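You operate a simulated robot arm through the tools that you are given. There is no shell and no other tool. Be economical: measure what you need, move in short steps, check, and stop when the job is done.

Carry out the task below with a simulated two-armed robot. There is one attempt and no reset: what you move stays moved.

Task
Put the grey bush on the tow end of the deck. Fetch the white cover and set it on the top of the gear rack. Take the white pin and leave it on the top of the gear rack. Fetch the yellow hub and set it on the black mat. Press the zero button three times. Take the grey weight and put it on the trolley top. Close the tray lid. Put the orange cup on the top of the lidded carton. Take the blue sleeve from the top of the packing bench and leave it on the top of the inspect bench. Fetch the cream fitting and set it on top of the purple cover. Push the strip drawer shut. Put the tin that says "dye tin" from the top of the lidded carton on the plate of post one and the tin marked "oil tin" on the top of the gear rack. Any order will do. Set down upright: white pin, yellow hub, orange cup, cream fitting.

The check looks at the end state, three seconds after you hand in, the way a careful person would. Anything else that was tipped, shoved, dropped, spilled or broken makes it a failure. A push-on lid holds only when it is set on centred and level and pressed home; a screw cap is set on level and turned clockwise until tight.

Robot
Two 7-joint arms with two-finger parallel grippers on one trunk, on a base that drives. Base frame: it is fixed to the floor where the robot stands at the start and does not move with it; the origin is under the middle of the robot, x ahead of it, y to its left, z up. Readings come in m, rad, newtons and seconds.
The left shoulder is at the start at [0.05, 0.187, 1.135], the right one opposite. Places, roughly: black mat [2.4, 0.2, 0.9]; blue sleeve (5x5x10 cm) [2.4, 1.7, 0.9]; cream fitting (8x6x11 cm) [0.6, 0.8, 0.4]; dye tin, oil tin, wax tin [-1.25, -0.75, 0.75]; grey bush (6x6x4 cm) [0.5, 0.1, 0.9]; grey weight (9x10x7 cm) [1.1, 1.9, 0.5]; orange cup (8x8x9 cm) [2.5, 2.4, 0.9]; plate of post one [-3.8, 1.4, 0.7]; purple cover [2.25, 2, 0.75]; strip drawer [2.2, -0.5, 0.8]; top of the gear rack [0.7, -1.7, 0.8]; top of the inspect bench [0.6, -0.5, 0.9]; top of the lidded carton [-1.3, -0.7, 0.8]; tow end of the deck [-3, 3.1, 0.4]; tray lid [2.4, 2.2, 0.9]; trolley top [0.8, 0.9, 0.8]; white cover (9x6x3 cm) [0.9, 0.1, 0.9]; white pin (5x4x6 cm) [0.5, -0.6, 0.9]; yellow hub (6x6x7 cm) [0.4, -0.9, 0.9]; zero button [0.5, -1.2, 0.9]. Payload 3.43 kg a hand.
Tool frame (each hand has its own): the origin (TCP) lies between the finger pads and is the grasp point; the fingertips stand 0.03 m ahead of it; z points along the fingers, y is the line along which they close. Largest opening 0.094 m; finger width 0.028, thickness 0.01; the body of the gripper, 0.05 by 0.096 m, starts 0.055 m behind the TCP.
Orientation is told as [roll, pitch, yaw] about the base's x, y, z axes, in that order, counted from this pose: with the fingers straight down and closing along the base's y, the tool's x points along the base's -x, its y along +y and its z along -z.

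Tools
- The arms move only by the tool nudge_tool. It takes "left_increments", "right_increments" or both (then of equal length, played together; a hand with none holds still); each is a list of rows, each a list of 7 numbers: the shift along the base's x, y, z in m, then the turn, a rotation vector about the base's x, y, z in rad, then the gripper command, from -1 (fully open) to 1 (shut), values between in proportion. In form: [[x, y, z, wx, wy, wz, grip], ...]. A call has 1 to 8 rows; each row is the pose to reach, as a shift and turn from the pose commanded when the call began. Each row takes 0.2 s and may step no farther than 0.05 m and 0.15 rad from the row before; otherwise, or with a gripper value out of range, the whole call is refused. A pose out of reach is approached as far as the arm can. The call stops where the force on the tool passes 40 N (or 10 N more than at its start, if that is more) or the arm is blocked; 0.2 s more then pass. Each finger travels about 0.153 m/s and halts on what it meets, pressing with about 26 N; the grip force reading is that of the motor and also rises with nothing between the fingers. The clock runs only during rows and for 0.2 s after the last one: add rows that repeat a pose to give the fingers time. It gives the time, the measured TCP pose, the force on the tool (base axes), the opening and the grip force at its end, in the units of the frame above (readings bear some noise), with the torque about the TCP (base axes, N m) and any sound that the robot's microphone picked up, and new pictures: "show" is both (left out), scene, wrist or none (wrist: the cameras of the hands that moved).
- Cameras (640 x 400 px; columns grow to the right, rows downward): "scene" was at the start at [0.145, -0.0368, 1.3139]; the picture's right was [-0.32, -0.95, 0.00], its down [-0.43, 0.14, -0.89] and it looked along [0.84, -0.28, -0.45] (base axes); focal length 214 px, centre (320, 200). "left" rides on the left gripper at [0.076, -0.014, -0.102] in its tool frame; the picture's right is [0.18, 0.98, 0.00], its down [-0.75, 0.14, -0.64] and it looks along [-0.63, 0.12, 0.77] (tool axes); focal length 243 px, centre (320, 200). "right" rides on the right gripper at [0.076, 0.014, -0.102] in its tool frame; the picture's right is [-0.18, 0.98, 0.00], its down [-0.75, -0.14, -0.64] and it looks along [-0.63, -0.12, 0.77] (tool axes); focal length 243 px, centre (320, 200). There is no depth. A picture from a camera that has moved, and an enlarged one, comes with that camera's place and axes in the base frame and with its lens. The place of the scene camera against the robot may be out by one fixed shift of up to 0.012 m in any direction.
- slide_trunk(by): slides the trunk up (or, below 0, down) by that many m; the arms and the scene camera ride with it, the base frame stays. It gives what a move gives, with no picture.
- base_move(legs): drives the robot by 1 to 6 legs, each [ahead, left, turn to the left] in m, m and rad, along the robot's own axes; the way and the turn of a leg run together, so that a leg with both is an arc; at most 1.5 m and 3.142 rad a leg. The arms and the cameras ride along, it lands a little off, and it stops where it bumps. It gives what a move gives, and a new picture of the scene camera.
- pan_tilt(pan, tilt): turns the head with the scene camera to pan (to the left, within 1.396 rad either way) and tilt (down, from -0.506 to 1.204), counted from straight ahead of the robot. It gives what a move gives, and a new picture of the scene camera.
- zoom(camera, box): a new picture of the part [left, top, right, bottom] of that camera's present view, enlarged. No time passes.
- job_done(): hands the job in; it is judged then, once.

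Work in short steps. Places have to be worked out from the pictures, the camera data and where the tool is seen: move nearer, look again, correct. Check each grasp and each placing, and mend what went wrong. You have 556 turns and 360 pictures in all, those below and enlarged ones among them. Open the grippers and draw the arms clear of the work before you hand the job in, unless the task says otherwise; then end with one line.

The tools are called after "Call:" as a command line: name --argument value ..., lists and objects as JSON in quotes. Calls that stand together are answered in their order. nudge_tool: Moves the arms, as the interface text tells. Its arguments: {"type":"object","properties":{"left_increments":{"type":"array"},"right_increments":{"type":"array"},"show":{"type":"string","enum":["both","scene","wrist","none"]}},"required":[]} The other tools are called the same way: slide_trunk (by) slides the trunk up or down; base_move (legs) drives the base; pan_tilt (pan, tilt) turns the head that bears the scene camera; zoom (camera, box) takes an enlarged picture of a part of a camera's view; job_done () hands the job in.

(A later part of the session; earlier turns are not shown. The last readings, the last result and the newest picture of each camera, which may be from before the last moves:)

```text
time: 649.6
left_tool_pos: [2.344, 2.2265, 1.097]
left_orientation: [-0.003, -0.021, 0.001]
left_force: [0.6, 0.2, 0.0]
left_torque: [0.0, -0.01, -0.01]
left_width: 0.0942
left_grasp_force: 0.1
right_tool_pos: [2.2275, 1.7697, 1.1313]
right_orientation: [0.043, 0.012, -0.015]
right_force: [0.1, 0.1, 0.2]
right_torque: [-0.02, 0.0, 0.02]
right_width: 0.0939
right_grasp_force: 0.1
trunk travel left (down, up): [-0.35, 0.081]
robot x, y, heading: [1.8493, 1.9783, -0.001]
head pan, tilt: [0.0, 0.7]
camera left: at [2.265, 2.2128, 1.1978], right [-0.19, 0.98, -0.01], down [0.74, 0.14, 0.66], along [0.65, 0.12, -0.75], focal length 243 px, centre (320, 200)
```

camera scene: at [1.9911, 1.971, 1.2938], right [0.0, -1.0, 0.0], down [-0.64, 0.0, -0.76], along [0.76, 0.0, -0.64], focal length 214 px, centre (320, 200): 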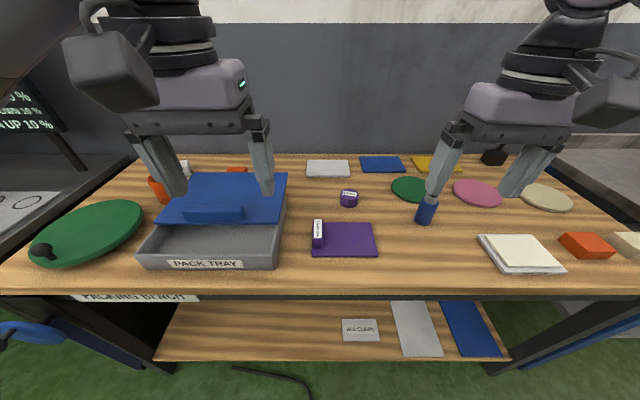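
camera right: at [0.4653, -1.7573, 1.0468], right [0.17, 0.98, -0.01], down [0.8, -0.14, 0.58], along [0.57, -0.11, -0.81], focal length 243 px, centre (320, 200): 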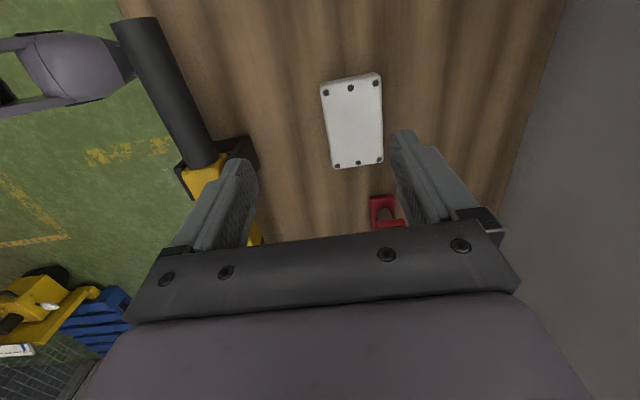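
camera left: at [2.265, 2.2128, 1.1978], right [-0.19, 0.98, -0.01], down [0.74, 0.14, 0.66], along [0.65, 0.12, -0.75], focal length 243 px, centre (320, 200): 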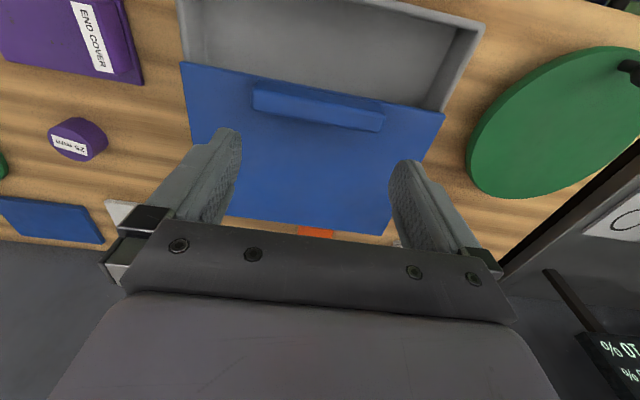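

The purple pad is labelled END COVER. The handle is centred at (2.356, 2.227). I close the fingers, move behind the handle and descend to touch the lid lightly.

Call:
nudge_tool --left_increments '[[0.03, 0.0, 0, 0, 0.01, 0, 0], [0.055, 0.0, -0.02, 0, 0.02, 0, 1], [0.057, 0.0, -0.06, 0, 0.02, 0, 1], [0.057, 0.0, -0.1, 0, 0.02, 0, 1], [0.057, 0.0, -0.115, 0, 0.02, 0, 1]]' --show "wrist"

```text
time: 650.8
left_tool_pos: [2.4018, 2.2285, 0.9804]
left_orientation: [-0.002, -0.003, 0.002]
left_force: [0.3, 0.7, -0.4]
left_torque: [0.0, 0.0, 0.01]
left_width: 0.0
left_grasp_force: 26.0
right_tool_pos: [2.2265, 1.7697, 1.1312]
right_orientation: [0.044, 0.013, -0.014]
right_force: [-0.4, 0.0, 0.9]
right_torque: [0.01, -0.01, 0.01]
right_width: 0.0939
right_grasp_force: 0.1
trunk travel left (down, up): [-0.35, 0.081]
robot x, y, heading: [1.8486, 1.9796, 0.001]
head pan, tilt: [0.0, 0.7]
camera left: at [2.3247, 2.214, 1.0838], right [-0.19, 0.98, 0.0], down [0.75, 0.14, 0.64], along [0.63, 0.12, -0.77], focal length 243 px, centre (320, 200)
```

left: 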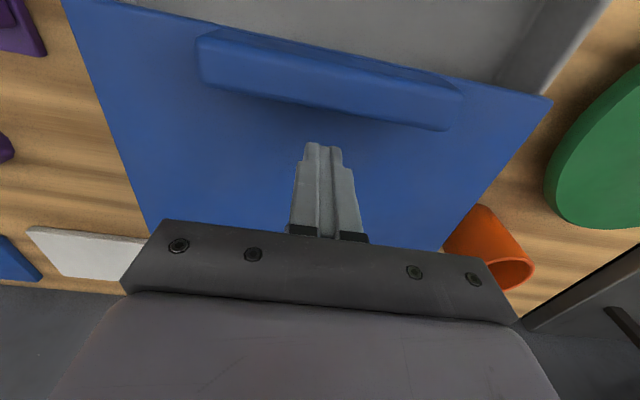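

Call:
nudge_tool --left_increments '[[0, 0.0, -0.008, 0, 0, 0, 1], [0, 0.0, -0.014, 0, 0, 0, 1], [0, 0.0, -0.02, 0, 0, 0, 1], [0, 0, -0.024, 0, 0, 0, 1]]' --show "wrist"

```text
time: 651.8
left_tool_pos: [2.4002, 2.2275, 0.958]
left_orientation: [-0.003, -0.001, 0.003]
left_force: [-0.1, -0.3, 0.4]
left_torque: [-0.01, 0.01, -0.01]
left_width: 0.0
left_grasp_force: 26.1
right_tool_pos: [2.2276, 1.7703, 1.1308]
right_orientation: [0.043, 0.013, -0.014]
right_force: [1.3, 0.0, -0.1]
right_torque: [0.03, 0.03, -0.01]
right_width: 0.0939
right_grasp_force: 0.1
trunk travel left (down, up): [-0.35, 0.081]
robot x, y, heading: [1.8498, 1.9803, -0.006]
head pan, tilt: [0.0, 0.7]
camera left: at [2.3237, 2.213, 1.0606], right [-0.19, 0.98, 0.0], down [0.75, 0.15, 0.64], along [0.63, 0.12, -0.77], focal length 243 px, centre (320, 200)
```

left: 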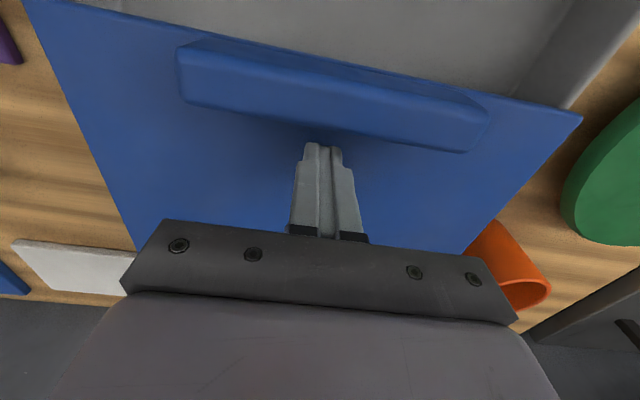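

Call:
nudge_tool --left_increments '[[-0.015, 0.0, 0, 0, 0, 0, 1], [-0.03, 0.0, 0, 0, 0, 0, 1], [-0.045, 0.0, 0, 0, 0, 0, 1]]' --show "both"

```text
time: 652.6
left_tool_pos: [2.3559, 2.2283, 0.9589]
left_orientation: [-0.004, 0.0, 0.003]
left_force: [0.4, 0.8, -0.3]
left_torque: [-0.01, 0.03, 0.02]
left_width: 0.0
left_grasp_force: 25.6
right_tool_pos: [2.2266, 1.7711, 1.1317]
right_orientation: [0.045, 0.012, -0.014]
right_force: [-0.1, 0.1, 0.0]
right_torque: [-0.01, 0.01, 0.04]
right_width: 0.094
right_grasp_force: 0.0
trunk travel left (down, up): [-0.35, 0.081]
robot x, y, heading: [1.8492, 1.9822, -0.0]
head pan, tilt: [0.0, 0.7]
camera scene: at [1.9904, 1.9712, 1.294], right [0.0, -1.0, 0.0], down [-0.64, 0.0, -0.76], along [0.76, 0.0, -0.64], focal length 214 px, centre (320, 200)
camera left: at [2.2791, 2.2129, 1.0617], right [-0.19, 0.98, 0.0], down [0.75, 0.15, 0.64], along [0.63, 0.12, -0.77], focal length 243 px, centre (320, 200)
```

scene: 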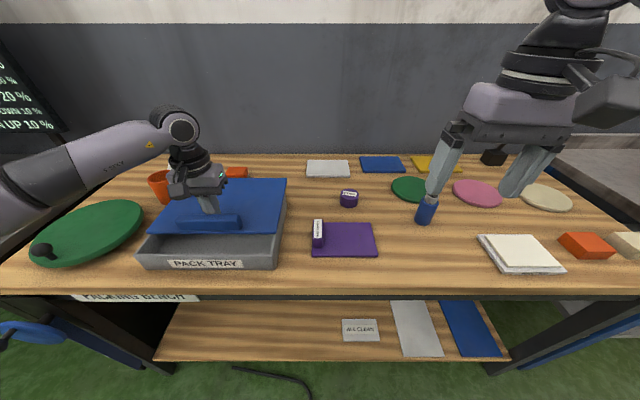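
left: 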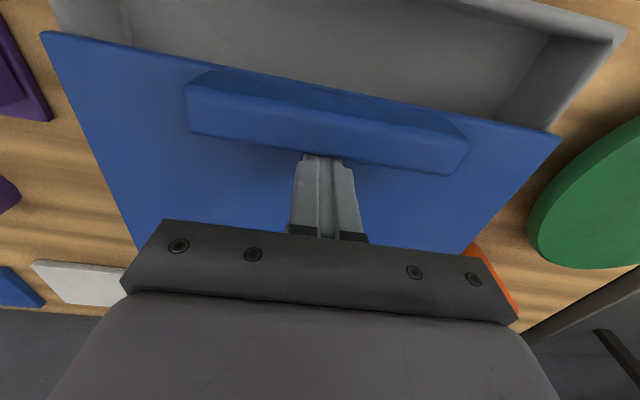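

The lid follows the pull. Continue.

Call:
nudge_tool --left_increments '[[-0.015, 0.0, 0, 0, 0, 0, 1], [-0.03, 0.0, 0, 0, 0, 0, 1], [-0.045, 0.0, 0, 0, 0, 0, 1]]' --show "both"

```text
time: 653.4
left_tool_pos: [2.31, 2.226, 0.9572]
left_orientation: [-0.001, -0.001, 0.003]
left_force: [0.9, 0.0, -0.1]
left_torque: [-0.02, 0.05, -0.04]
left_width: 0.0
left_grasp_force: 26.0
right_tool_pos: [2.2263, 1.7705, 1.1314]
right_orientation: [0.045, 0.012, -0.014]
right_force: [0.7, 0.3, -0.3]
right_torque: [0.02, 0.02, 0.01]
right_width: 0.0939
right_grasp_force: 0.1
trunk travel left (down, up): [-0.35, 0.081]
robot x, y, heading: [1.8479, 1.9791, 0.002]
head pan, tilt: [0.0, 0.7]
camera scene: at [1.9903, 1.9711, 1.294], right [0.0, -1.0, 0.0], down [-0.64, 0.0, -0.76], along [0.76, 0.0, -0.64], focal length 214 px, centre (320, 200)
camera left: at [2.2331, 2.2119, 1.0608], right [-0.19, 0.98, 0.0], down [0.75, 0.15, 0.64], along [0.63, 0.12, -0.77], focal length 243 px, centre (320, 200)
```

scene: 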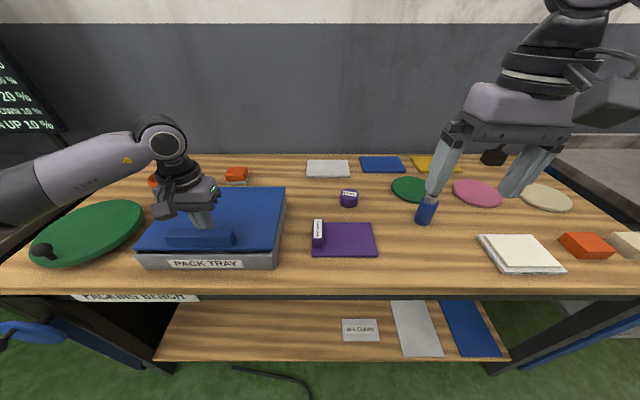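
left: 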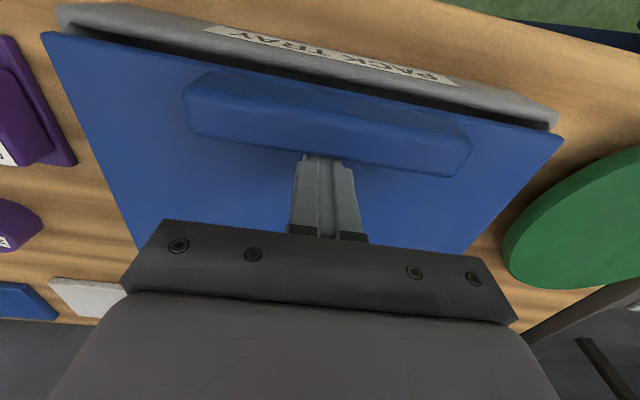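

Call:
nudge_tool --left_increments '[[-0.006, 0.0, 0, 0, 0, 0, 1], [-0.012, 0.0, 0, 0, 0, 0, 1], [-0.018, 0.0, 0, 0, 0, 0, 1], [-0.024, 0.0, 0, 0, 0, 0, 1]]' --show "both"

```text
time: 654.3
left_tool_pos: [2.2989, 2.2267, 0.9599]
left_orientation: [-0.005, -0.025, 0.014]
left_force: [18.4, 0.4, -6.7]
left_torque: [-0.21, -0.18, 0.0]
left_width: 0.0
left_grasp_force: 25.7
right_tool_pos: [2.2294, 1.7696, 1.1303]
right_orientation: [0.042, 0.014, -0.018]
right_force: [-0.2, 0.4, -0.1]
right_torque: [0.01, 0.0, -0.03]
right_width: 0.094
right_grasp_force: 0.0
trunk travel left (down, up): [-0.35, 0.081]
robot x, y, heading: [1.8472, 1.9807, -0.001]
head pan, tilt: [0.0, 0.7]
stopped in row 4 (left hand): the force on the tool passed its limit (the readings are from after the stop); the commanded pose is now the measured one
camera scene: at [1.9927, 1.971, 1.2936], right [0.0, -1.0, 0.0], down [-0.65, 0.0, -0.76], along [0.76, 0.0, -0.65], focal length 214 px, centre (320, 200)
camera left: at [2.2197, 2.212, 1.0606], right [-0.2, 0.98, -0.01], down [0.74, 0.15, 0.66], along [0.65, 0.12, -0.75], focal length 243 px, centre (320, 200)
```

scene: 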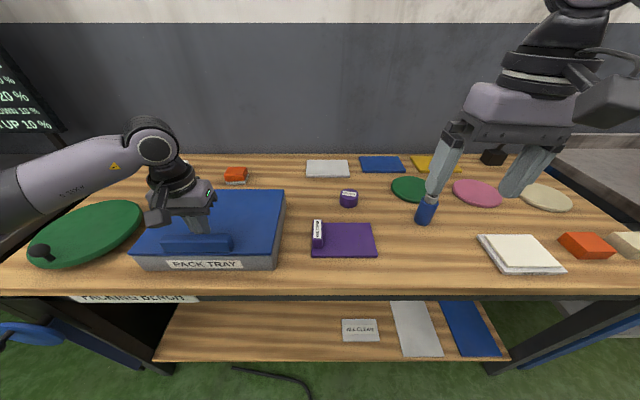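
left: 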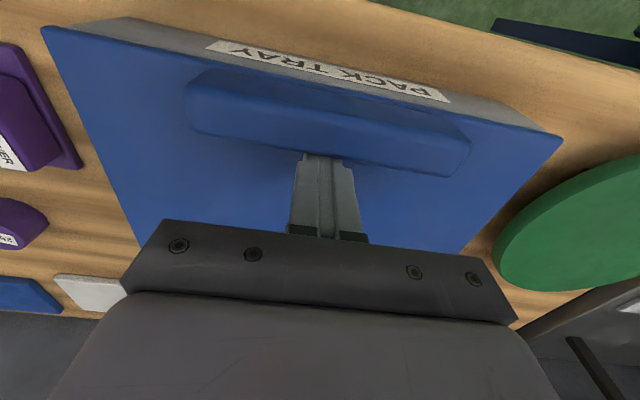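

The lid is fully closed (firm stop). I lift the hand away and turn to the white cart for the grey weight.

Call:
nudge_tool --left_increments '[[0.01, 0, 0.005, 0, 0, 0, 1], [0.01, 0, 0.04, 0, 0.02, 0, 1], [-0.02, 0, 0.08, 0, 0.02, 0, 1], [-0.06, -0.01, 0.11, 0, 0.02, 0, 0], [-0.1, -0.02, 0.14, 0, 0.02, 0, -1], [-0.12, -0.02, 0.18, 0, 0.02, 0, -1]]' --show "none"

Call:
base_move --legs '[[-0.15, 0, 0], [0, 0, 1.57], [0, 0, 1.57]]'

Call:
pan_tilt --pan -0.2 --tilt 0.75

```text
refused: row 4 steps farther than a row can; nothing moved
```

```text
time: 655.1
left_tool_pos: [2.2974, 2.2288, 0.9637]
left_orientation: [-0.01, -0.057, 0.023]
left_force: [12.8, 1.1, -2.7]
left_torque: [-0.08, -0.12, -0.03]
left_width: 0.0
left_grasp_force: 26.0
right_tool_pos: [2.2201, 1.769, 1.1311]
right_orientation: [0.043, 0.012, -0.019]
right_force: [-0.2, 0.2, 0.7]
right_torque: [0.01, 0.01, 0.0]
right_width: 0.094
right_grasp_force: 0.0
trunk travel left (down, up): [-0.35, 0.081]
robot x, y, heading: [1.8382, 1.9759, 0.0]
head pan, tilt: [0.0, 0.7]
stopped in leg 1: the force on the tool passed its limit (the readings are from after the stop); the commanded pose is now the measured one
camera scene: at [1.9842, 1.9707, 1.2939], right [0.0, -1.0, 0.0], down [-0.65, 0.0, -0.76], along [0.76, 0.0, -0.65], focal length 214 px, centre (320, 200)
```

scene: 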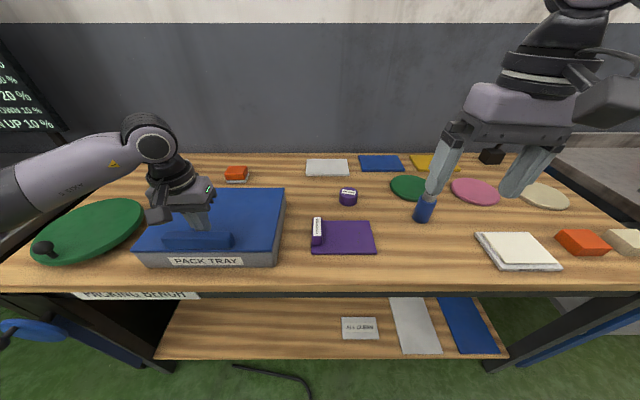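

```text
time: 655.8
left_tool_pos: [2.2981, 2.2285, 0.9637]
left_orientation: [-0.009, -0.055, 0.023]
left_force: [18.9, 0.9, -1.8]
left_torque: [-0.02, -0.2, -0.07]
left_width: 0.0
left_grasp_force: 26.2
right_tool_pos: [2.2207, 1.7678, 1.1297]
right_orientation: [0.043, 0.015, -0.017]
right_force: [0.2, -0.3, 0.0]
right_torque: [-0.03, -0.02, 0.0]
right_width: 0.0941
right_grasp_force: 0.1
trunk travel left (down, up): [-0.35, 0.081]
robot x, y, heading: [1.8394, 1.9746, -0.002]
head pan, tilt: [-0.201, 0.75]
camera scene: at [1.9812, 1.9543, 1.2895], right [-0.2, -0.98, 0.0], down [-0.67, 0.14, -0.73], along [0.71, -0.15, -0.68], focal length 214 px, centre (320, 200)
```

scene: 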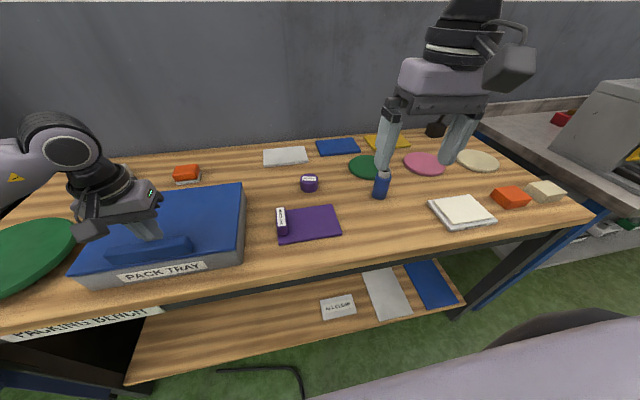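

The hooked fingers stopped the base safely. Now I lift the hand off properly first.

Call:
nudge_tool --left_increments '[[0.012, 0, 0.0, 0, 0.03, 0, 1], [0.012, 0, 0.04, 0, 0.055, -0.02, 1], [-0.01, 0, 0.08, 0, 0.055, -0.02, 1], [-0.04, 0, 0.11, 0, 0.055, -0.02, 0], [-0.07, -0.01, 0.145, 0, 0.055, -0.02, -1], [-0.09, -0.02, 0.18, 0, 0.055, -0.02, -1]]' --show "scene"

```text
time: 657.2
left_tool_pos: [2.2044, 2.2079, 1.1443]
left_orientation: [-0.009, 0.003, 0.001]
left_force: [0.2, -0.3, 0.7]
left_torque: [-0.03, 0.04, -0.02]
left_width: 0.0938
left_grasp_force: 0.0
right_tool_pos: [2.2191, 1.7682, 1.1318]
right_orientation: [0.044, 0.012, -0.016]
right_force: [-0.8, -0.5, -0.5]
right_torque: [-0.02, -0.02, -0.02]
right_width: 0.0941
right_grasp_force: 0.0
trunk travel left (down, up): [-0.35, 0.081]
robot x, y, heading: [1.8408, 1.9768, -0.005]
head pan, tilt: [-0.201, 0.75]
camera scene: at [1.9785, 1.9538, 1.2897], right [-0.2, -0.98, 0.0], down [-0.67, 0.14, -0.73], along [0.72, -0.15, -0.68], focal length 214 px, centre (320, 200)
```

scene: 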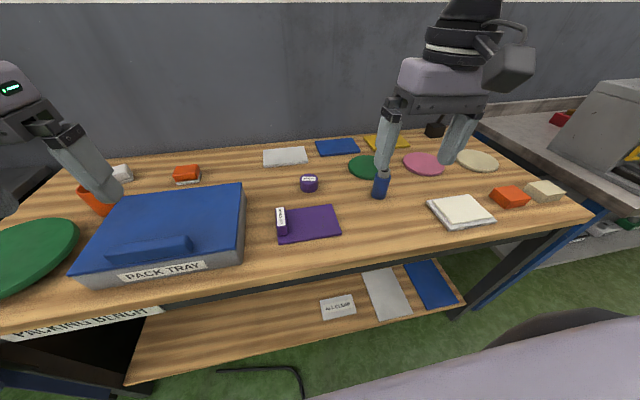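

Call:
base_move --legs '[[-0.2, 0, 0], [0, 0, 1.57]]'

Call:
base_move --legs '[[0, 0, 1.57], [0, 0.33, 0]]'

Call:
pan_tilt --pan -0.2 --tilt 0.8

```text
time: 662.6
left_tool_pos: [1.4126, 2.3463, 1.1446]
left_orientation: [-0.008, 0.002, 1.568]
left_force: [-0.2, -0.4, -0.2]
left_torque: [0.0, -0.01, -0.01]
left_width: 0.094
left_grasp_force: 0.1
right_tool_pos: [1.8522, 2.3592, 1.1314]
right_orientation: [0.043, 0.013, 1.547]
right_force: [0.1, -0.3, 0.4]
right_torque: [0.02, 0.03, 0.03]
right_width: 0.0941
right_grasp_force: 0.1
trunk travel left (down, up): [-0.35, 0.081]
robot x, y, heading: [1.6413, 1.9809, 1.567]
head pan, tilt: [-0.201, 0.75]
camera scene: at [1.6576, 2.1112, 1.2897], right [0.98, -0.21, 0.0], down [-0.14, -0.67, -0.73], along [0.15, 0.72, -0.68], focal length 214 px, centre (320, 200)
```

scene: 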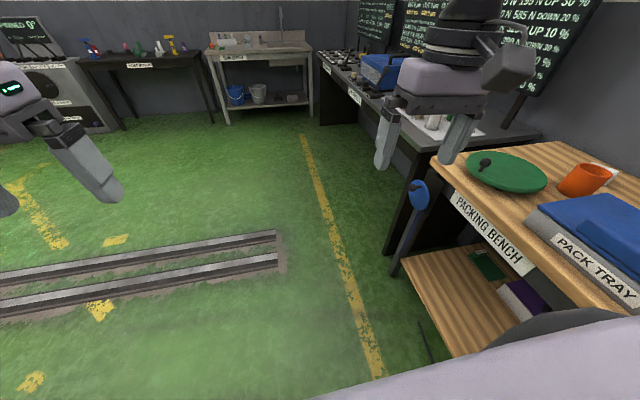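

```text
time: 668.6
left_tool_pos: [1.2726, 1.4201, 1.1439]
left_orientation: [-0.01, 0.001, 3.139]
left_force: [0.3, -0.2, 0.8]
left_torque: [0.02, 0.03, -0.02]
left_width: 0.094
left_grasp_force: 0.2
right_tool_pos: [1.2612, 1.86, 1.1321]
right_orientation: [0.044, 0.013, 3.119]
right_force: [0.2, -0.2, 1.0]
right_torque: [0.01, -0.01, -0.02]
right_width: 0.0939
right_grasp_force: 0.0
trunk travel left (down, up): [-0.35, 0.081]
robot x, y, heading: [1.6384, 1.6513, 3.138]
head pan, tilt: [-0.201, 0.75]
camera scene: at [1.499, 1.6588, 1.2897], right [0.2, 0.98, 0.0], down [0.67, -0.14, -0.73], along [-0.72, 0.15, -0.68], focal length 214 px, centre (320, 200)
```

scene: 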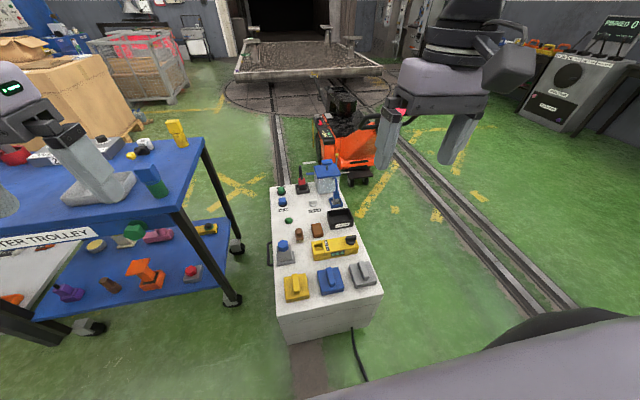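

```text
time: 669.3
left_tool_pos: [1.2708, 1.4206, 1.1447]
left_orientation: [-0.008, 0.0, 3.138]
left_force: [-0.3, -0.2, -0.5]
left_torque: [-0.01, 0.04, 0.01]
left_width: 0.0941
left_grasp_force: 0.0
right_tool_pos: [1.2598, 1.8603, 1.1317]
right_orientation: [0.044, 0.013, 3.119]
right_force: [0.1, 0.2, 0.1]
right_torque: [-0.01, -0.03, 0.0]
right_width: 0.094
right_grasp_force: 0.0
trunk travel left (down, up): [-0.35, 0.081]
robot x, y, heading: [1.6368, 1.648, 3.136]
head pan, tilt: [-0.201, 0.799]
camera scene: at [1.5012, 1.659, 1.2857], right [0.2, 0.98, 0.0], down [0.7, -0.15, -0.7], along [-0.68, 0.14, -0.72], focal length 214 px, centre (320, 200)
```

scene: 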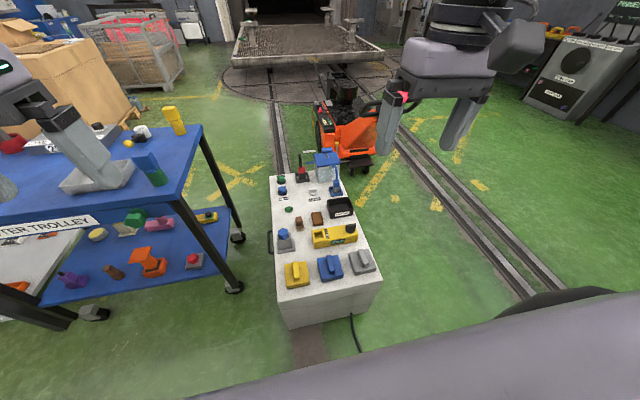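

Call:
zoom --camera "scene" --box '[260, 220, 400, 320]'

Call:
zoom --camera "scene" --box '[0, 90, 260, 330]'

```text
4.00 times, centred on (330, 270) of scene
camera zoom: at [1.5012, 1.659, 1.2857], right [0.2, 0.98, 0.0], down [0.7, -0.15, -0.7], along [-0.68, 0.14, -0.72], focal length 858 px, centre (280, -80)
```

zoom: 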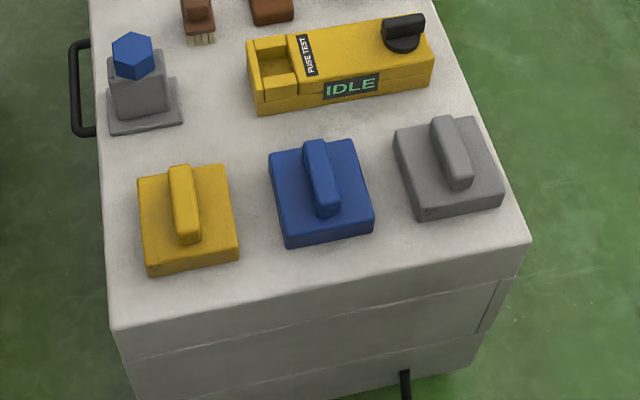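

```text
1.67 times, centred on (130, 210) of scene
camera zoom: at [1.5012, 1.659, 1.2857], right [0.2, 0.98, 0.0], down [0.7, -0.15, -0.7], along [-0.68, 0.14, -0.72], focal length 358 px, centre (637, 183)
```

zoom: 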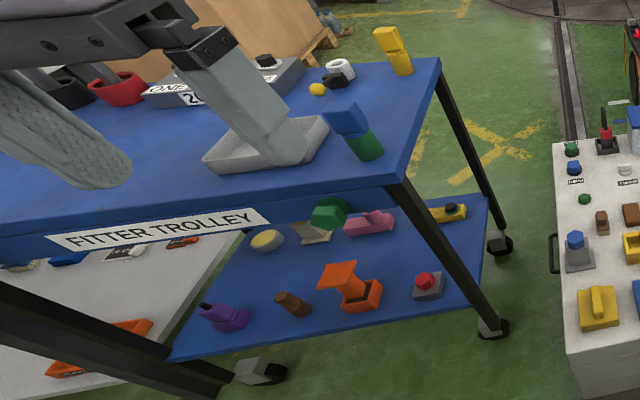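

The grey weight has a handle bar along x — good for my natural grip. I move in, pull the left hand back, and lower the trunk.

Call:
base_move --legs '[[0.09, 0, 0]]'

Call:
nudge_tool --left_increments '[[0.04, 0, 0.03, 0, 0, 0, -1], [0.08, 0.0, 0.05, 0, 0, 0, -1], [0.11, 0.0, 0.06, 0, 0, 0, -1]]' --right_increments '[[-0.02, 0.02, 0, 0, 0, 0, -1], [-0.03, 0.04, 0, 0, 0, 0, -1], [-0.04, 0.05, 0, 0.0, 0.0, 0, -1]]' --show "none"

Call:
slide_trunk --by -0.33

Call:
nudge_tool --right_increments '[[0, 0, -0.04, -0.02, 0, 0, -1], [0, 0.0, -0.08, -0.04, 0, 0, -1], [-0.0, 0.0, -0.12, -0.04, 0.0, 0, -1], [-0.0, 0.0, -0.16, -0.04, 0, 0, -1]]' --show "both"

```text
time: 670.4
left_tool_pos: [1.1824, 1.4209, 1.1455]
left_orientation: [-0.01, 0.003, 3.14]
left_force: [-0.4, -0.1, -0.9]
left_torque: [0.02, -0.04, 0.0]
left_width: 0.0939
left_grasp_force: 0.2
right_tool_pos: [1.1711, 1.8607, 1.131]
right_orientation: [0.042, 0.013, 3.12]
right_force: [-0.4, -0.6, -0.5]
right_torque: [0.0, -0.01, 0.02]
right_width: 0.0941
right_grasp_force: 0.2
trunk travel left (down, up): [-0.35, 0.081]
robot x, y, heading: [1.5489, 1.6521, 3.131]
head pan, tilt: [-0.201, 0.799]
camera scene: at [1.412, 1.6593, 1.2856], right [0.2, 0.98, 0.0], down [0.7, -0.15, -0.7], along [-0.68, 0.14, -0.72], focal length 214 px, centre (320, 200)
```

scene: 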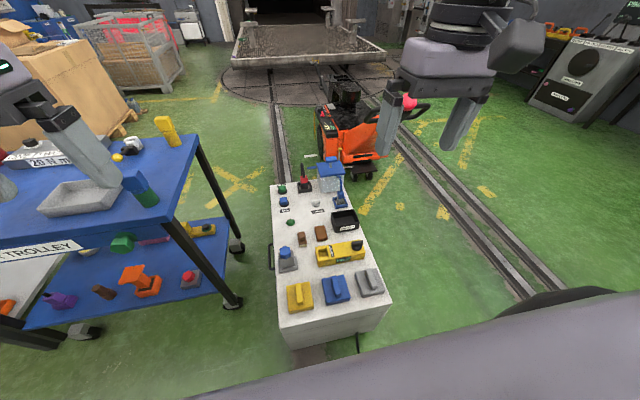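

```text
time: 671.2
left_tool_pos: [1.2954, 1.4209, 1.2049]
left_orientation: [-0.009, 0.002, 3.141]
left_force: [-0.2, 0.0, -0.2]
left_torque: [-0.05, 0.02, -0.02]
left_width: 0.0942
left_grasp_force: 0.0
right_tool_pos: [1.1315, 1.9101, 1.1318]
right_orientation: [0.044, 0.016, 3.12]
right_force: [0.4, 0.3, 0.1]
right_torque: [-0.01, -0.02, -0.01]
right_width: 0.0939
right_grasp_force: 0.0
trunk travel left (down, up): [-0.35, 0.081]
robot x, y, heading: [1.5482, 1.6521, 3.135]
head pan, tilt: [-0.201, 0.799]
```

```text
time: 674.4
left_tool_pos: [1.294, 1.4215, 0.8747]
left_orientation: [-0.008, -0.001, 3.141]
left_force: [0.6, 0.3, -0.3]
left_torque: [-0.01, -0.03, 0.0]
left_width: 0.094
left_grasp_force: 0.1
right_tool_pos: [1.1309, 1.9103, 0.8018]
right_orientation: [0.045, 0.012, 3.122]
right_force: [-0.3, -0.7, -0.2]
right_torque: [-0.02, -0.01, 0.0]
right_width: 0.0939
right_grasp_force: 0.1
trunk travel left (down, up): [-0.02, 0.411]
robot x, y, heading: [1.5512, 1.6475, 3.138]
head pan, tilt: [-0.201, 0.799]
```

```text
time: 675.4
left_tool_pos: [1.2952, 1.4209, 0.8748]
left_orientation: [-0.009, 0.001, 3.139]
left_force: [-0.3, 0.7, -0.3]
left_torque: [0.01, 0.04, 0.01]
left_width: 0.094
left_grasp_force: 0.1
right_tool_pos: [1.1291, 1.909, 0.6378]
right_orientation: [0.084, 0.013, 3.123]
right_force: [-0.5, 0.2, 0.5]
right_torque: [-0.01, -0.04, 0.01]
right_width: 0.0941
right_grasp_force: 0.1
trunk travel left (down, up): [-0.02, 0.411]
robot x, y, heading: [1.5502, 1.6485, 3.131]
head pan, tilt: [-0.201, 0.799]
camera scene: at [1.413, 1.6593, 0.9558], right [0.2, 0.98, 0.0], down [0.7, -0.15, -0.7], along [-0.68, 0.14, -0.72], focal length 214 px, centre (320, 200)
camera right: at [1.2046, 1.9019, 0.7415], right [-0.2, -0.98, 0.08], down [-0.76, 0.21, 0.62], along [-0.62, 0.07, -0.78], focal length 243 px, centre (320, 200)
```

scene: 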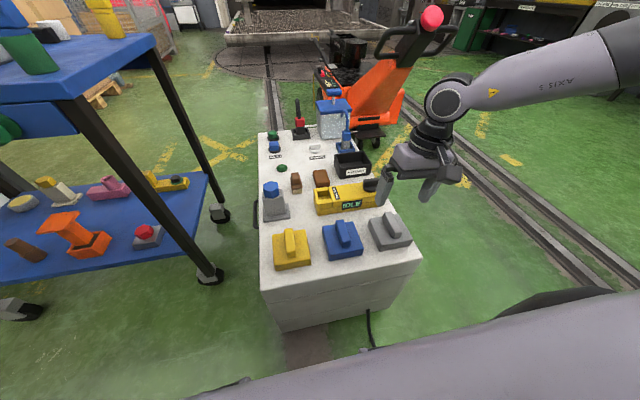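
right: 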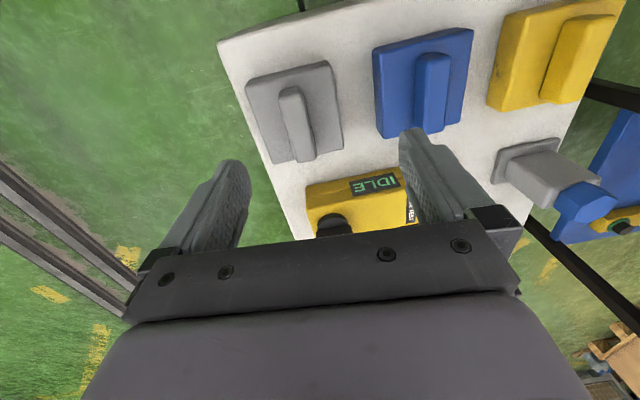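

Call:
nudge_tool --right_increments '[[-0.015, 0.01, 0, 0.04, 0, 0.06, -1], [-0.03, 0.02, -0.02, 0.084, 0, 0.12, -1], [-0.03, 0.02, -0.04, 0.084, 0.0, 0.12, -1]]' --show "wrist"

```text
time: 676.2
left_tool_pos: [1.2927, 1.421, 0.875]
left_orientation: [-0.009, 0.0, 3.14]
left_force: [0.1, -0.1, -0.2]
left_torque: [0.01, -0.01, 0.0]
left_width: 0.094
left_grasp_force: 0.1
right_tool_pos: [1.0996, 1.9303, 0.5991]
right_orientation: [-0.001, 0.015, -3.043]
right_force: [0.0, -0.3, 0.3]
right_torque: [0.0, 0.0, -0.01]
right_width: 0.0941
right_grasp_force: 0.1
trunk travel left (down, up): [-0.02, 0.411]
robot x, y, heading: [1.5503, 1.6511, 3.137]
head pan, tilt: [-0.201, 0.799]
camera right: at [1.1762, 1.923, 0.7018], right [-0.09, -1.0, 0.0], down [-0.77, 0.06, 0.63], along [-0.63, 0.06, -0.78], focal length 243 px, centre (320, 200)
```

right: 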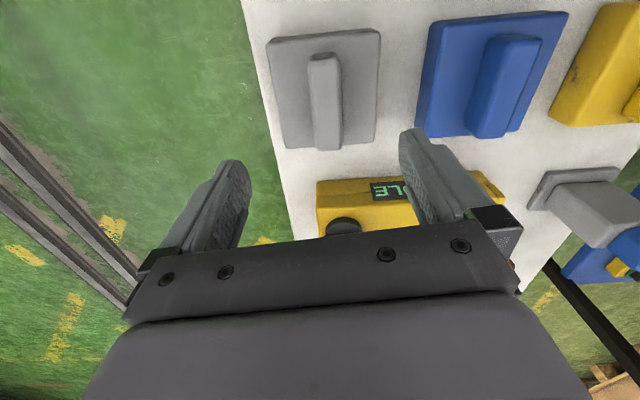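

Handle centre (1.115, 1.926), top z ≈ 0.497. I descend and grip it.

Call:
nudge_tool --right_increments '[[0.015, -0.003, -0.04, 0, 0, 0, -1], [0.015, -0.003, -0.08, 0, 0, 0, -1], [0.015, -0.003, -0.095, 0, 0, 0, -1], [0.015, -0.003, -0.095, 0, 0, 0, 0.2], [0.015, -0.003, -0.095, 0, 0, 0, 1], [0.015, -0.003, -0.095, 0, 0, 0, 1], [0.015, -0.003, -0.06, 0, 0, 0, 1], [0.015, -0.003, -0.02, 0, 0, 0, 1]]' --show "wrist"

```text
time: 677.2
left_tool_pos: [1.2951, 1.4207, 0.8753]
left_orientation: [-0.011, -0.001, 3.14]
left_force: [-0.1, 0.0, 0.6]
left_torque: [-0.01, 0.02, 0.01]
left_width: 0.0938
left_grasp_force: 0.1
right_tool_pos: [1.1107, 1.9263, 0.5145]
right_orientation: [0.005, -0.003, -3.044]
right_force: [-1.1, -3.9, 20.8]
right_torque: [0.02, -0.98, -0.59]
right_width: 0.0294
right_grasp_force: 26.1
trunk travel left (down, up): [-0.02, 0.411]
robot x, y, heading: [1.551, 1.6517, 3.134]
head pan, tilt: [-0.201, 0.799]
stopped in row 5 (right hand): the force on the tool passed its limit (the readings are from after the stop); the commanded pose is now the measured one
camera right: at [1.1887, 1.9188, 0.6154], right [-0.09, -1.0, 0.0], down [-0.76, 0.07, 0.64], along [-0.64, 0.05, -0.77], focal length 243 px, centre (320, 200)
```

right: 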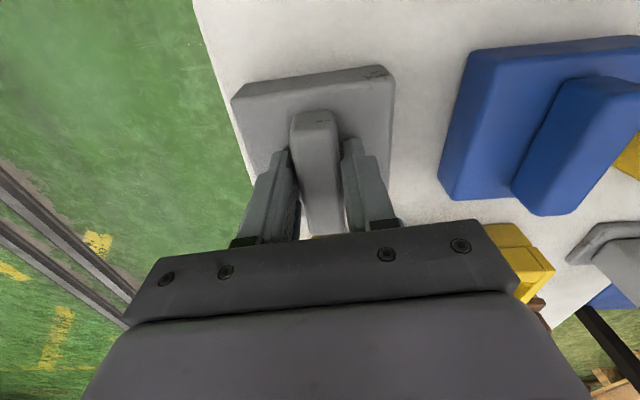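

Gripped on the handle with fingertips on the block. I lift.

Call:
nudge_tool --right_increments '[[0, 0, 0.003, 0, 0, 0, 1], [0, 0, 0.003, 0, 0, 0, 1], [0, 0, 0.03, 0, 0, 0, 1], [0, 0, 0.07, 0, 0, 0, 1], [0, 0, 0.11, 0, 0, 0, 1]]' --show "wrist"

```text
time: 678.5
left_tool_pos: [1.294, 1.4221, 0.8748]
left_orientation: [-0.009, 0.003, 3.14]
left_force: [-0.1, 0.3, -0.1]
left_torque: [-0.01, 0.0, 0.03]
left_width: 0.0939
left_grasp_force: 0.1
right_tool_pos: [1.113, 1.9291, 0.6208]
right_orientation: [0.001, 0.005, -3.043]
right_force: [-0.7, -0.5, -9.3]
right_torque: [0.0, -0.03, 0.0]
right_width: 0.0285
right_grasp_force: 26.2
trunk travel left (down, up): [-0.02, 0.411]
robot x, y, heading: [1.5537, 1.6527, 3.139]
head pan, tilt: [-0.201, 0.799]
camera right: at [1.1888, 1.9223, 0.7226], right [-0.09, -1.0, 0.0], down [-0.77, 0.07, 0.64], along [-0.63, 0.05, -0.77], focal length 243 px, centre (320, 200)
```

right: 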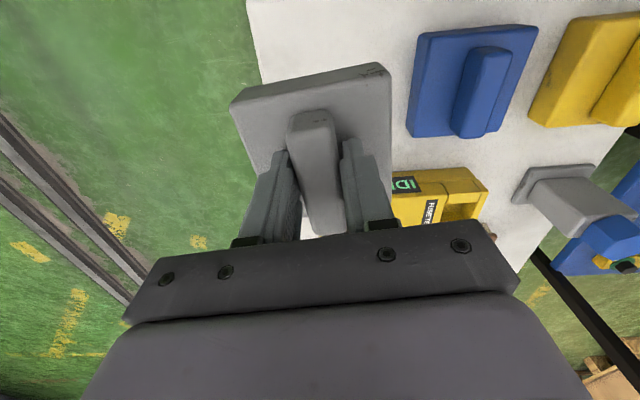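

Call:
slide_trunk --by 0.33

Call:
nudge_tool --right_increments '[[0.0, 0, 0.04, 0, 0, -0.03, 1], [0.02, 0, 0.08, 0, 0, -0.06, 1], [0.04, 0, 0.12, 0, 0, -0.1, 1], [0.06, 0, 0.16, 0, 0, -0.1, 1]]' --show "none"

Call:
base_move --legs '[[-0.15, 0, 0], [0, 0.95, 0]]'

Call:
pan_tilt --pan -0.1 --tilt 0.7

```text
time: 681.7
left_tool_pos: [1.2929, 1.422, 1.2037]
left_orientation: [-0.007, 0.0, 3.139]
left_force: [-0.1, 0.5, -0.3]
left_torque: [-0.01, -0.03, 0.03]
left_width: 0.0938
left_grasp_force: 0.1
right_tool_pos: [1.1107, 1.9297, 0.9497]
right_orientation: [0.001, 0.006, -3.041]
right_force: [0.2, 0.5, -10.3]
right_torque: [0.01, -0.04, 0.03]
right_width: 0.0282
right_grasp_force: 26.3
trunk travel left (down, up): [-0.35, 0.081]
robot x, y, heading: [1.5504, 1.6532, 3.136]
head pan, tilt: [-0.201, 0.799]
```

```text
time: 682.7
left_tool_pos: [1.2947, 1.4205, 1.2054]
left_orientation: [-0.009, 0.0, 3.14]
left_force: [-0.3, 0.1, -0.6]
left_torque: [0.03, 0.05, -0.02]
left_width: 0.0941
left_grasp_force: 0.0
right_tool_pos: [1.1726, 1.9285, 1.1112]
right_orientation: [0.001, 0.005, 3.139]
right_force: [0.0, -0.4, -9.6]
right_torque: [0.0, -0.03, 0.01]
right_width: 0.0286
right_grasp_force: 25.7
trunk travel left (down, up): [-0.35, 0.081]
robot x, y, heading: [1.5504, 1.6501, 3.138]
head pan, tilt: [-0.201, 0.799]
```

```text
time: 688.6
left_tool_pos: [1.4536, 0.4812, 1.2047]
left_orientation: [-0.01, 0.002, -3.125]
left_force: [-0.5, -0.1, 0.3]
left_torque: [0.01, -0.01, 0.0]
left_width: 0.0942
left_grasp_force: 0.1
right_tool_pos: [1.3211, 0.9854, 1.1108]
right_orientation: [0.001, 0.006, -3.124]
right_force: [-0.3, -0.3, -9.9]
right_torque: [0.02, -0.07, 0.0]
right_width: 0.0287
right_grasp_force: 26.6
trunk travel left (down, up): [-0.35, 0.081]
robot x, y, heading: [1.7076, 0.7111, -3.127]
head pan, tilt: [-0.201, 0.799]
camera scene: at [1.5676, 0.7214, 1.2856], right [0.19, 0.98, 0.0], down [0.7, -0.13, -0.7], along [-0.68, 0.13, -0.72], focal length 214 px, centre (320, 200)
```

scene: 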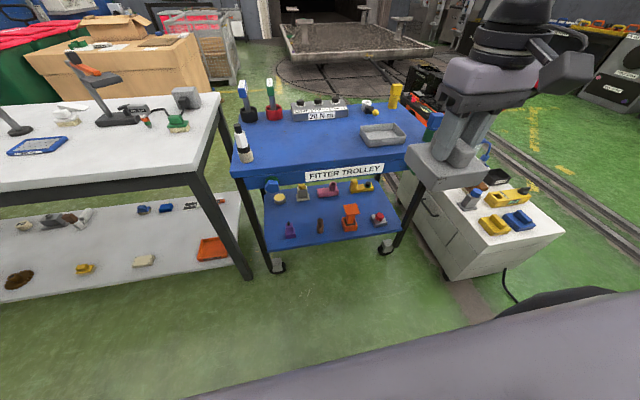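

```text
time: 689.2
left_tool_pos: [1.4534, 0.4809, 1.2047]
left_orientation: [-0.007, 0.001, -3.126]
left_force: [0.9, -0.6, 0.2]
left_torque: [-0.01, 0.0, 0.02]
left_width: 0.0939
left_grasp_force: 0.1
right_tool_pos: [1.3219, 0.9879, 1.1118]
right_orientation: [0.002, 0.006, -3.122]
right_force: [-0.3, -0.3, -9.7]
right_torque: [0.01, -0.02, -0.03]
right_width: 0.0285
right_grasp_force: 26.3
trunk travel left (down, up): [-0.35, 0.081]
robot x, y, heading: [1.7033, 0.7139, -3.128]
head pan, tilt: [-0.099, 0.7]
camera scene: at [1.5622, 0.7141, 1.2938], right [0.09, 1.0, 0.0], down [0.64, -0.06, -0.76], along [-0.76, 0.07, -0.64], focal length 214 px, centre (320, 200)
```

scene: 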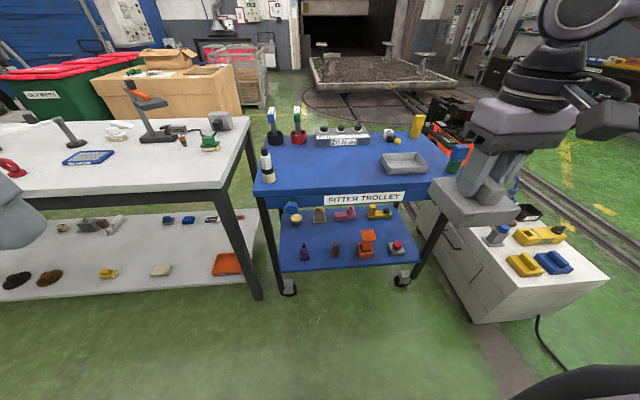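

Free spot on the trolley top at about (0.86, 0.78). I drive up to it.

Call:
base_move --legs '[[0, 0.18, -0.014], [0.34, 0, 0]]'

Call:
nudge_tool --right_increments '[[-0.04, 0.0, -0.02, 0, 0, 0, 1], [-0.08, 0.0, -0.04, 0, 0, 0, 1], [-0.12, 0.0, -0.06, 0, 0, 0, 1]]' --show "both"

```text
time: 692.6
left_tool_pos: [1.1132, 0.3035, 1.2043]
left_orientation: [-0.009, 0.002, -3.139]
left_force: [0.5, -0.2, 0.6]
left_torque: [0.04, -0.02, 0.02]
left_width: 0.0939
left_grasp_force: 0.1
right_tool_pos: [0.9868, 0.8118, 1.11]
right_orientation: [0.003, 0.005, -3.135]
right_force: [-0.5, 0.3, -9.6]
right_torque: [0.0, -0.07, -0.02]
right_width: 0.0282
right_grasp_force: 26.3
trunk travel left (down, up): [-0.35, 0.081]
robot x, y, heading: [1.3688, 0.5337, -3.138]
head pan, tilt: [-0.099, 0.7]
camera scene: at [1.2247, 0.5355, 1.2938], right [0.1, 1.0, 0.0], down [0.64, -0.06, -0.76], along [-0.76, 0.07, -0.65], focal length 214 px, centre (320, 200)
```

scene: 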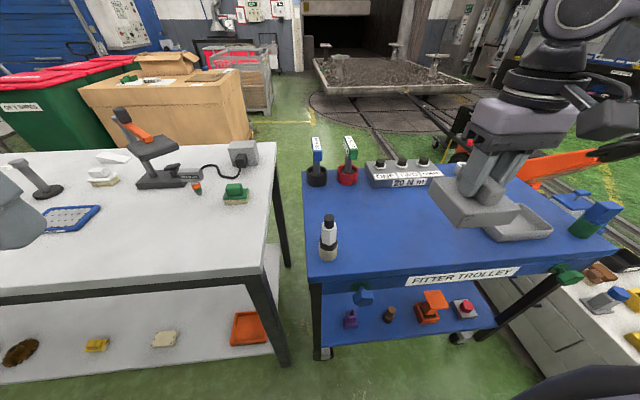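

```text
time: 693.4
left_tool_pos: [1.113, 0.3045, 1.2047]
left_orientation: [-0.009, 0.004, -3.138]
left_force: [0.1, -0.4, 0.8]
left_torque: [-0.02, -0.02, -0.02]
left_width: 0.0939
left_grasp_force: 0.2
right_tool_pos: [0.8685, 0.81, 1.0495]
right_orientation: [0.001, 0.009, -3.136]
right_force: [-0.3, 0.3, -9.7]
right_torque: [0.0, -0.05, -0.01]
right_width: 0.0286
right_grasp_force: 26.4
trunk travel left (down, up): [-0.35, 0.081]
robot x, y, heading: [1.3684, 0.5332, -3.144]
head pan, tilt: [-0.099, 0.7]
camera scene: at [1.2238, 0.5357, 1.2936], right [0.1, 1.0, 0.0], down [0.64, -0.06, -0.76], along [-0.76, 0.07, -0.65], focal length 214 px, centre (320, 200)
camera right: at [0.9437, 0.7953, 1.1507], right [-0.18, -0.98, 0.0], down [-0.76, 0.14, 0.64], along [-0.63, 0.11, -0.77], focal length 243 px, centre (320, 200)
```

scene: 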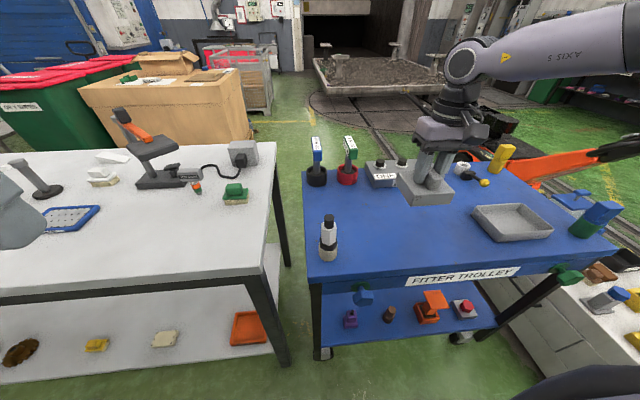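
right: 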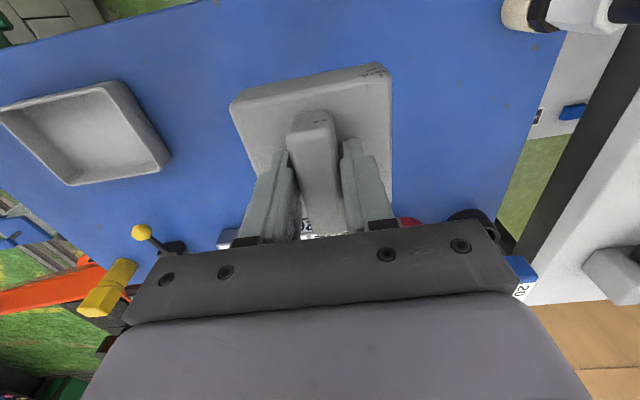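

Call:
nudge_tool --right_increments '[[0.01, -0.01, -0.04, 0, 0, 0, 1], [0.02, -0.02, -0.08, 0, 0, 0, 1], [0.02, -0.02, -0.115, 0, 0, 0, 1], [0.02, -0.02, -0.125, 0, 0, 0, 1], [0.02, -0.02, -0.135, 0, 0, 0, 1]]' --show "wrist"

```text
time: 694.6
left_tool_pos: [1.112, 0.3048, 1.2039]
left_orientation: [-0.009, 0.001, -3.139]
left_force: [-0.4, 0.2, 0.4]
left_torque: [-0.02, 0.02, 0.02]
left_width: 0.0938
left_grasp_force: 0.0
right_tool_pos: [0.8873, 0.7908, 0.9154]
right_orientation: [0.002, 0.006, -3.137]
right_force: [0.3, 0.1, -10.1]
right_torque: [0.04, -0.01, 0.01]
right_width: 0.0284
right_grasp_force: 26.0
trunk travel left (down, up): [-0.35, 0.081]
robot x, y, heading: [1.3692, 0.5314, -3.137]
head pan, tilt: [-0.099, 0.7]
camera right: at [0.9629, 0.7767, 1.0172], right [-0.18, -0.98, 0.0], down [-0.76, 0.14, 0.64], along [-0.63, 0.11, -0.77], focal length 243 px, centre (320, 200)
```

right: 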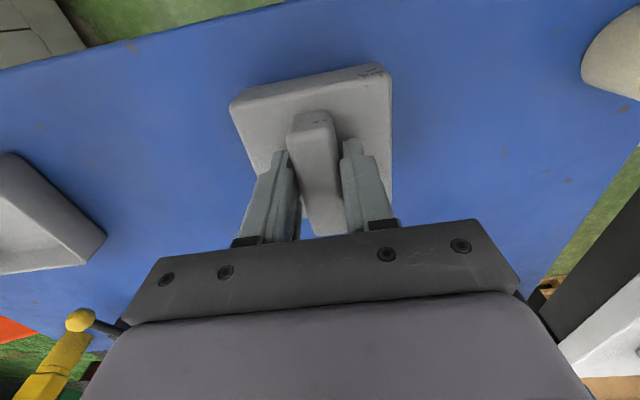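

Call:
nudge_tool --right_increments '[[0, 0, -0.007, 0, 0, 0, 1], [0, 0, -0.014, 0, 0, 0, 1], [0, 0, -0.021, 0, 0, 0, 1], [0, 0, -0.028, 0, 0, 0, 1], [0, 0, -0.035, 0, 0, 0, 1], [0, 0, -0.042, 0, 0, 0, 1]]' --show "none"

```text
time: 695.5
left_tool_pos: [1.1146, 0.3031, 1.2038]
left_orientation: [-0.01, -0.002, -3.139]
left_force: [0.2, -0.1, 0.5]
left_torque: [-0.01, 0.02, 0.0]
left_width: 0.094
left_grasp_force: 0.0
right_tool_pos: [0.8853, 0.7904, 0.904]
right_orientation: [0.001, -0.006, -3.138]
right_force: [5.9, 0.7, 18.9]
right_torque: [0.26, -1.14, -0.02]
right_width: 0.0284
right_grasp_force: 26.3
trunk travel left (down, up): [-0.35, 0.081]
robot x, y, heading: [1.3695, 0.5349, 3.142]
head pan, tilt: [-0.099, 0.7]
stopped in row 4 (right hand): the force on the tool passed its limit (the readings are from after the stop); the commanded pose is now the measured one
```

Contact at 0.904. Release and rise.

Call:
nudge_tool --right_increments '[[0, 0, 0.003, 0, 0, 0, 0.7], [0, 0, 0.004, 0, 0, 0, 0], [0, 0, 0.004, 0, 0, 0, -0.6], [0, 0, 0.004, 0, 0, 0, -0.6], [0, 0, 0.045, 0, 0, 0, -0.6], [0, 0, 0.09, 0, 0, 0, -0.6], [0.03, 0, 0.125, 0, 0, 0, -0.8]]' --show "both"

```text
time: 697.1
left_tool_pos: [1.1132, 0.3044, 1.2041]
left_orientation: [-0.009, -0.001, -3.139]
left_force: [0.0, 0.1, -1.0]
left_torque: [-0.04, 0.04, 0.01]
left_width: 0.0941
left_grasp_force: 0.1
right_tool_pos: [0.9144, 0.7922, 1.0259]
right_orientation: [-0.002, -0.005, -3.137]
right_force: [-0.5, -0.1, -0.6]
right_torque: [0.03, 0.02, 0.0]
right_width: 0.0849
right_grasp_force: 0.0
trunk travel left (down, up): [-0.35, 0.081]
robot x, y, heading: [1.369, 0.5327, -3.141]
head pan, tilt: [-0.099, 0.7]
camera scene: at [1.2268, 0.5352, 1.2941], right [0.1, 1.0, 0.0], down [0.64, -0.06, -0.77], along [-0.76, 0.08, -0.64], focal length 214 px, centre (320, 200)
camera right: at [0.9925, 0.7778, 1.1275], right [-0.18, -0.98, 0.0], down [-0.75, 0.14, 0.65], along [-0.64, 0.11, -0.76], focal length 243 px, centre (320, 200)
```

scene: 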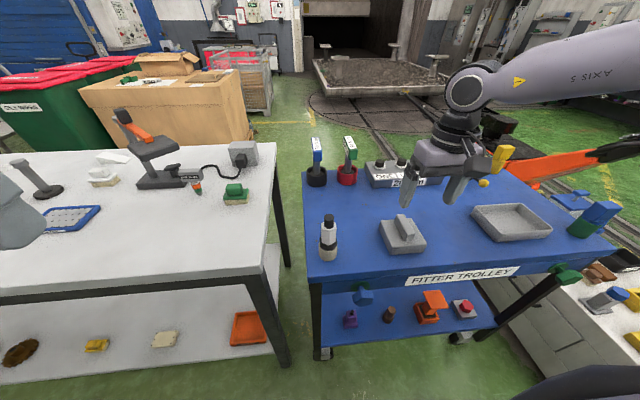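
right: 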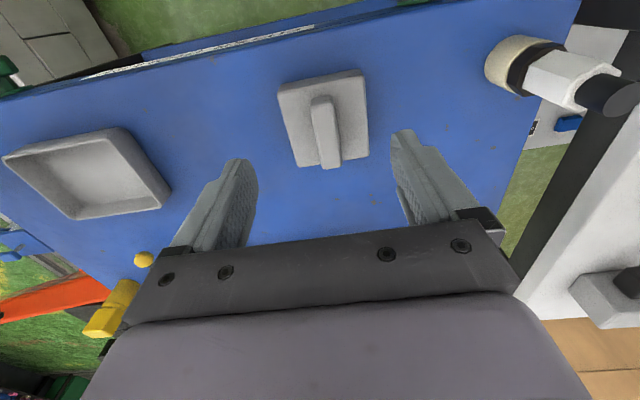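

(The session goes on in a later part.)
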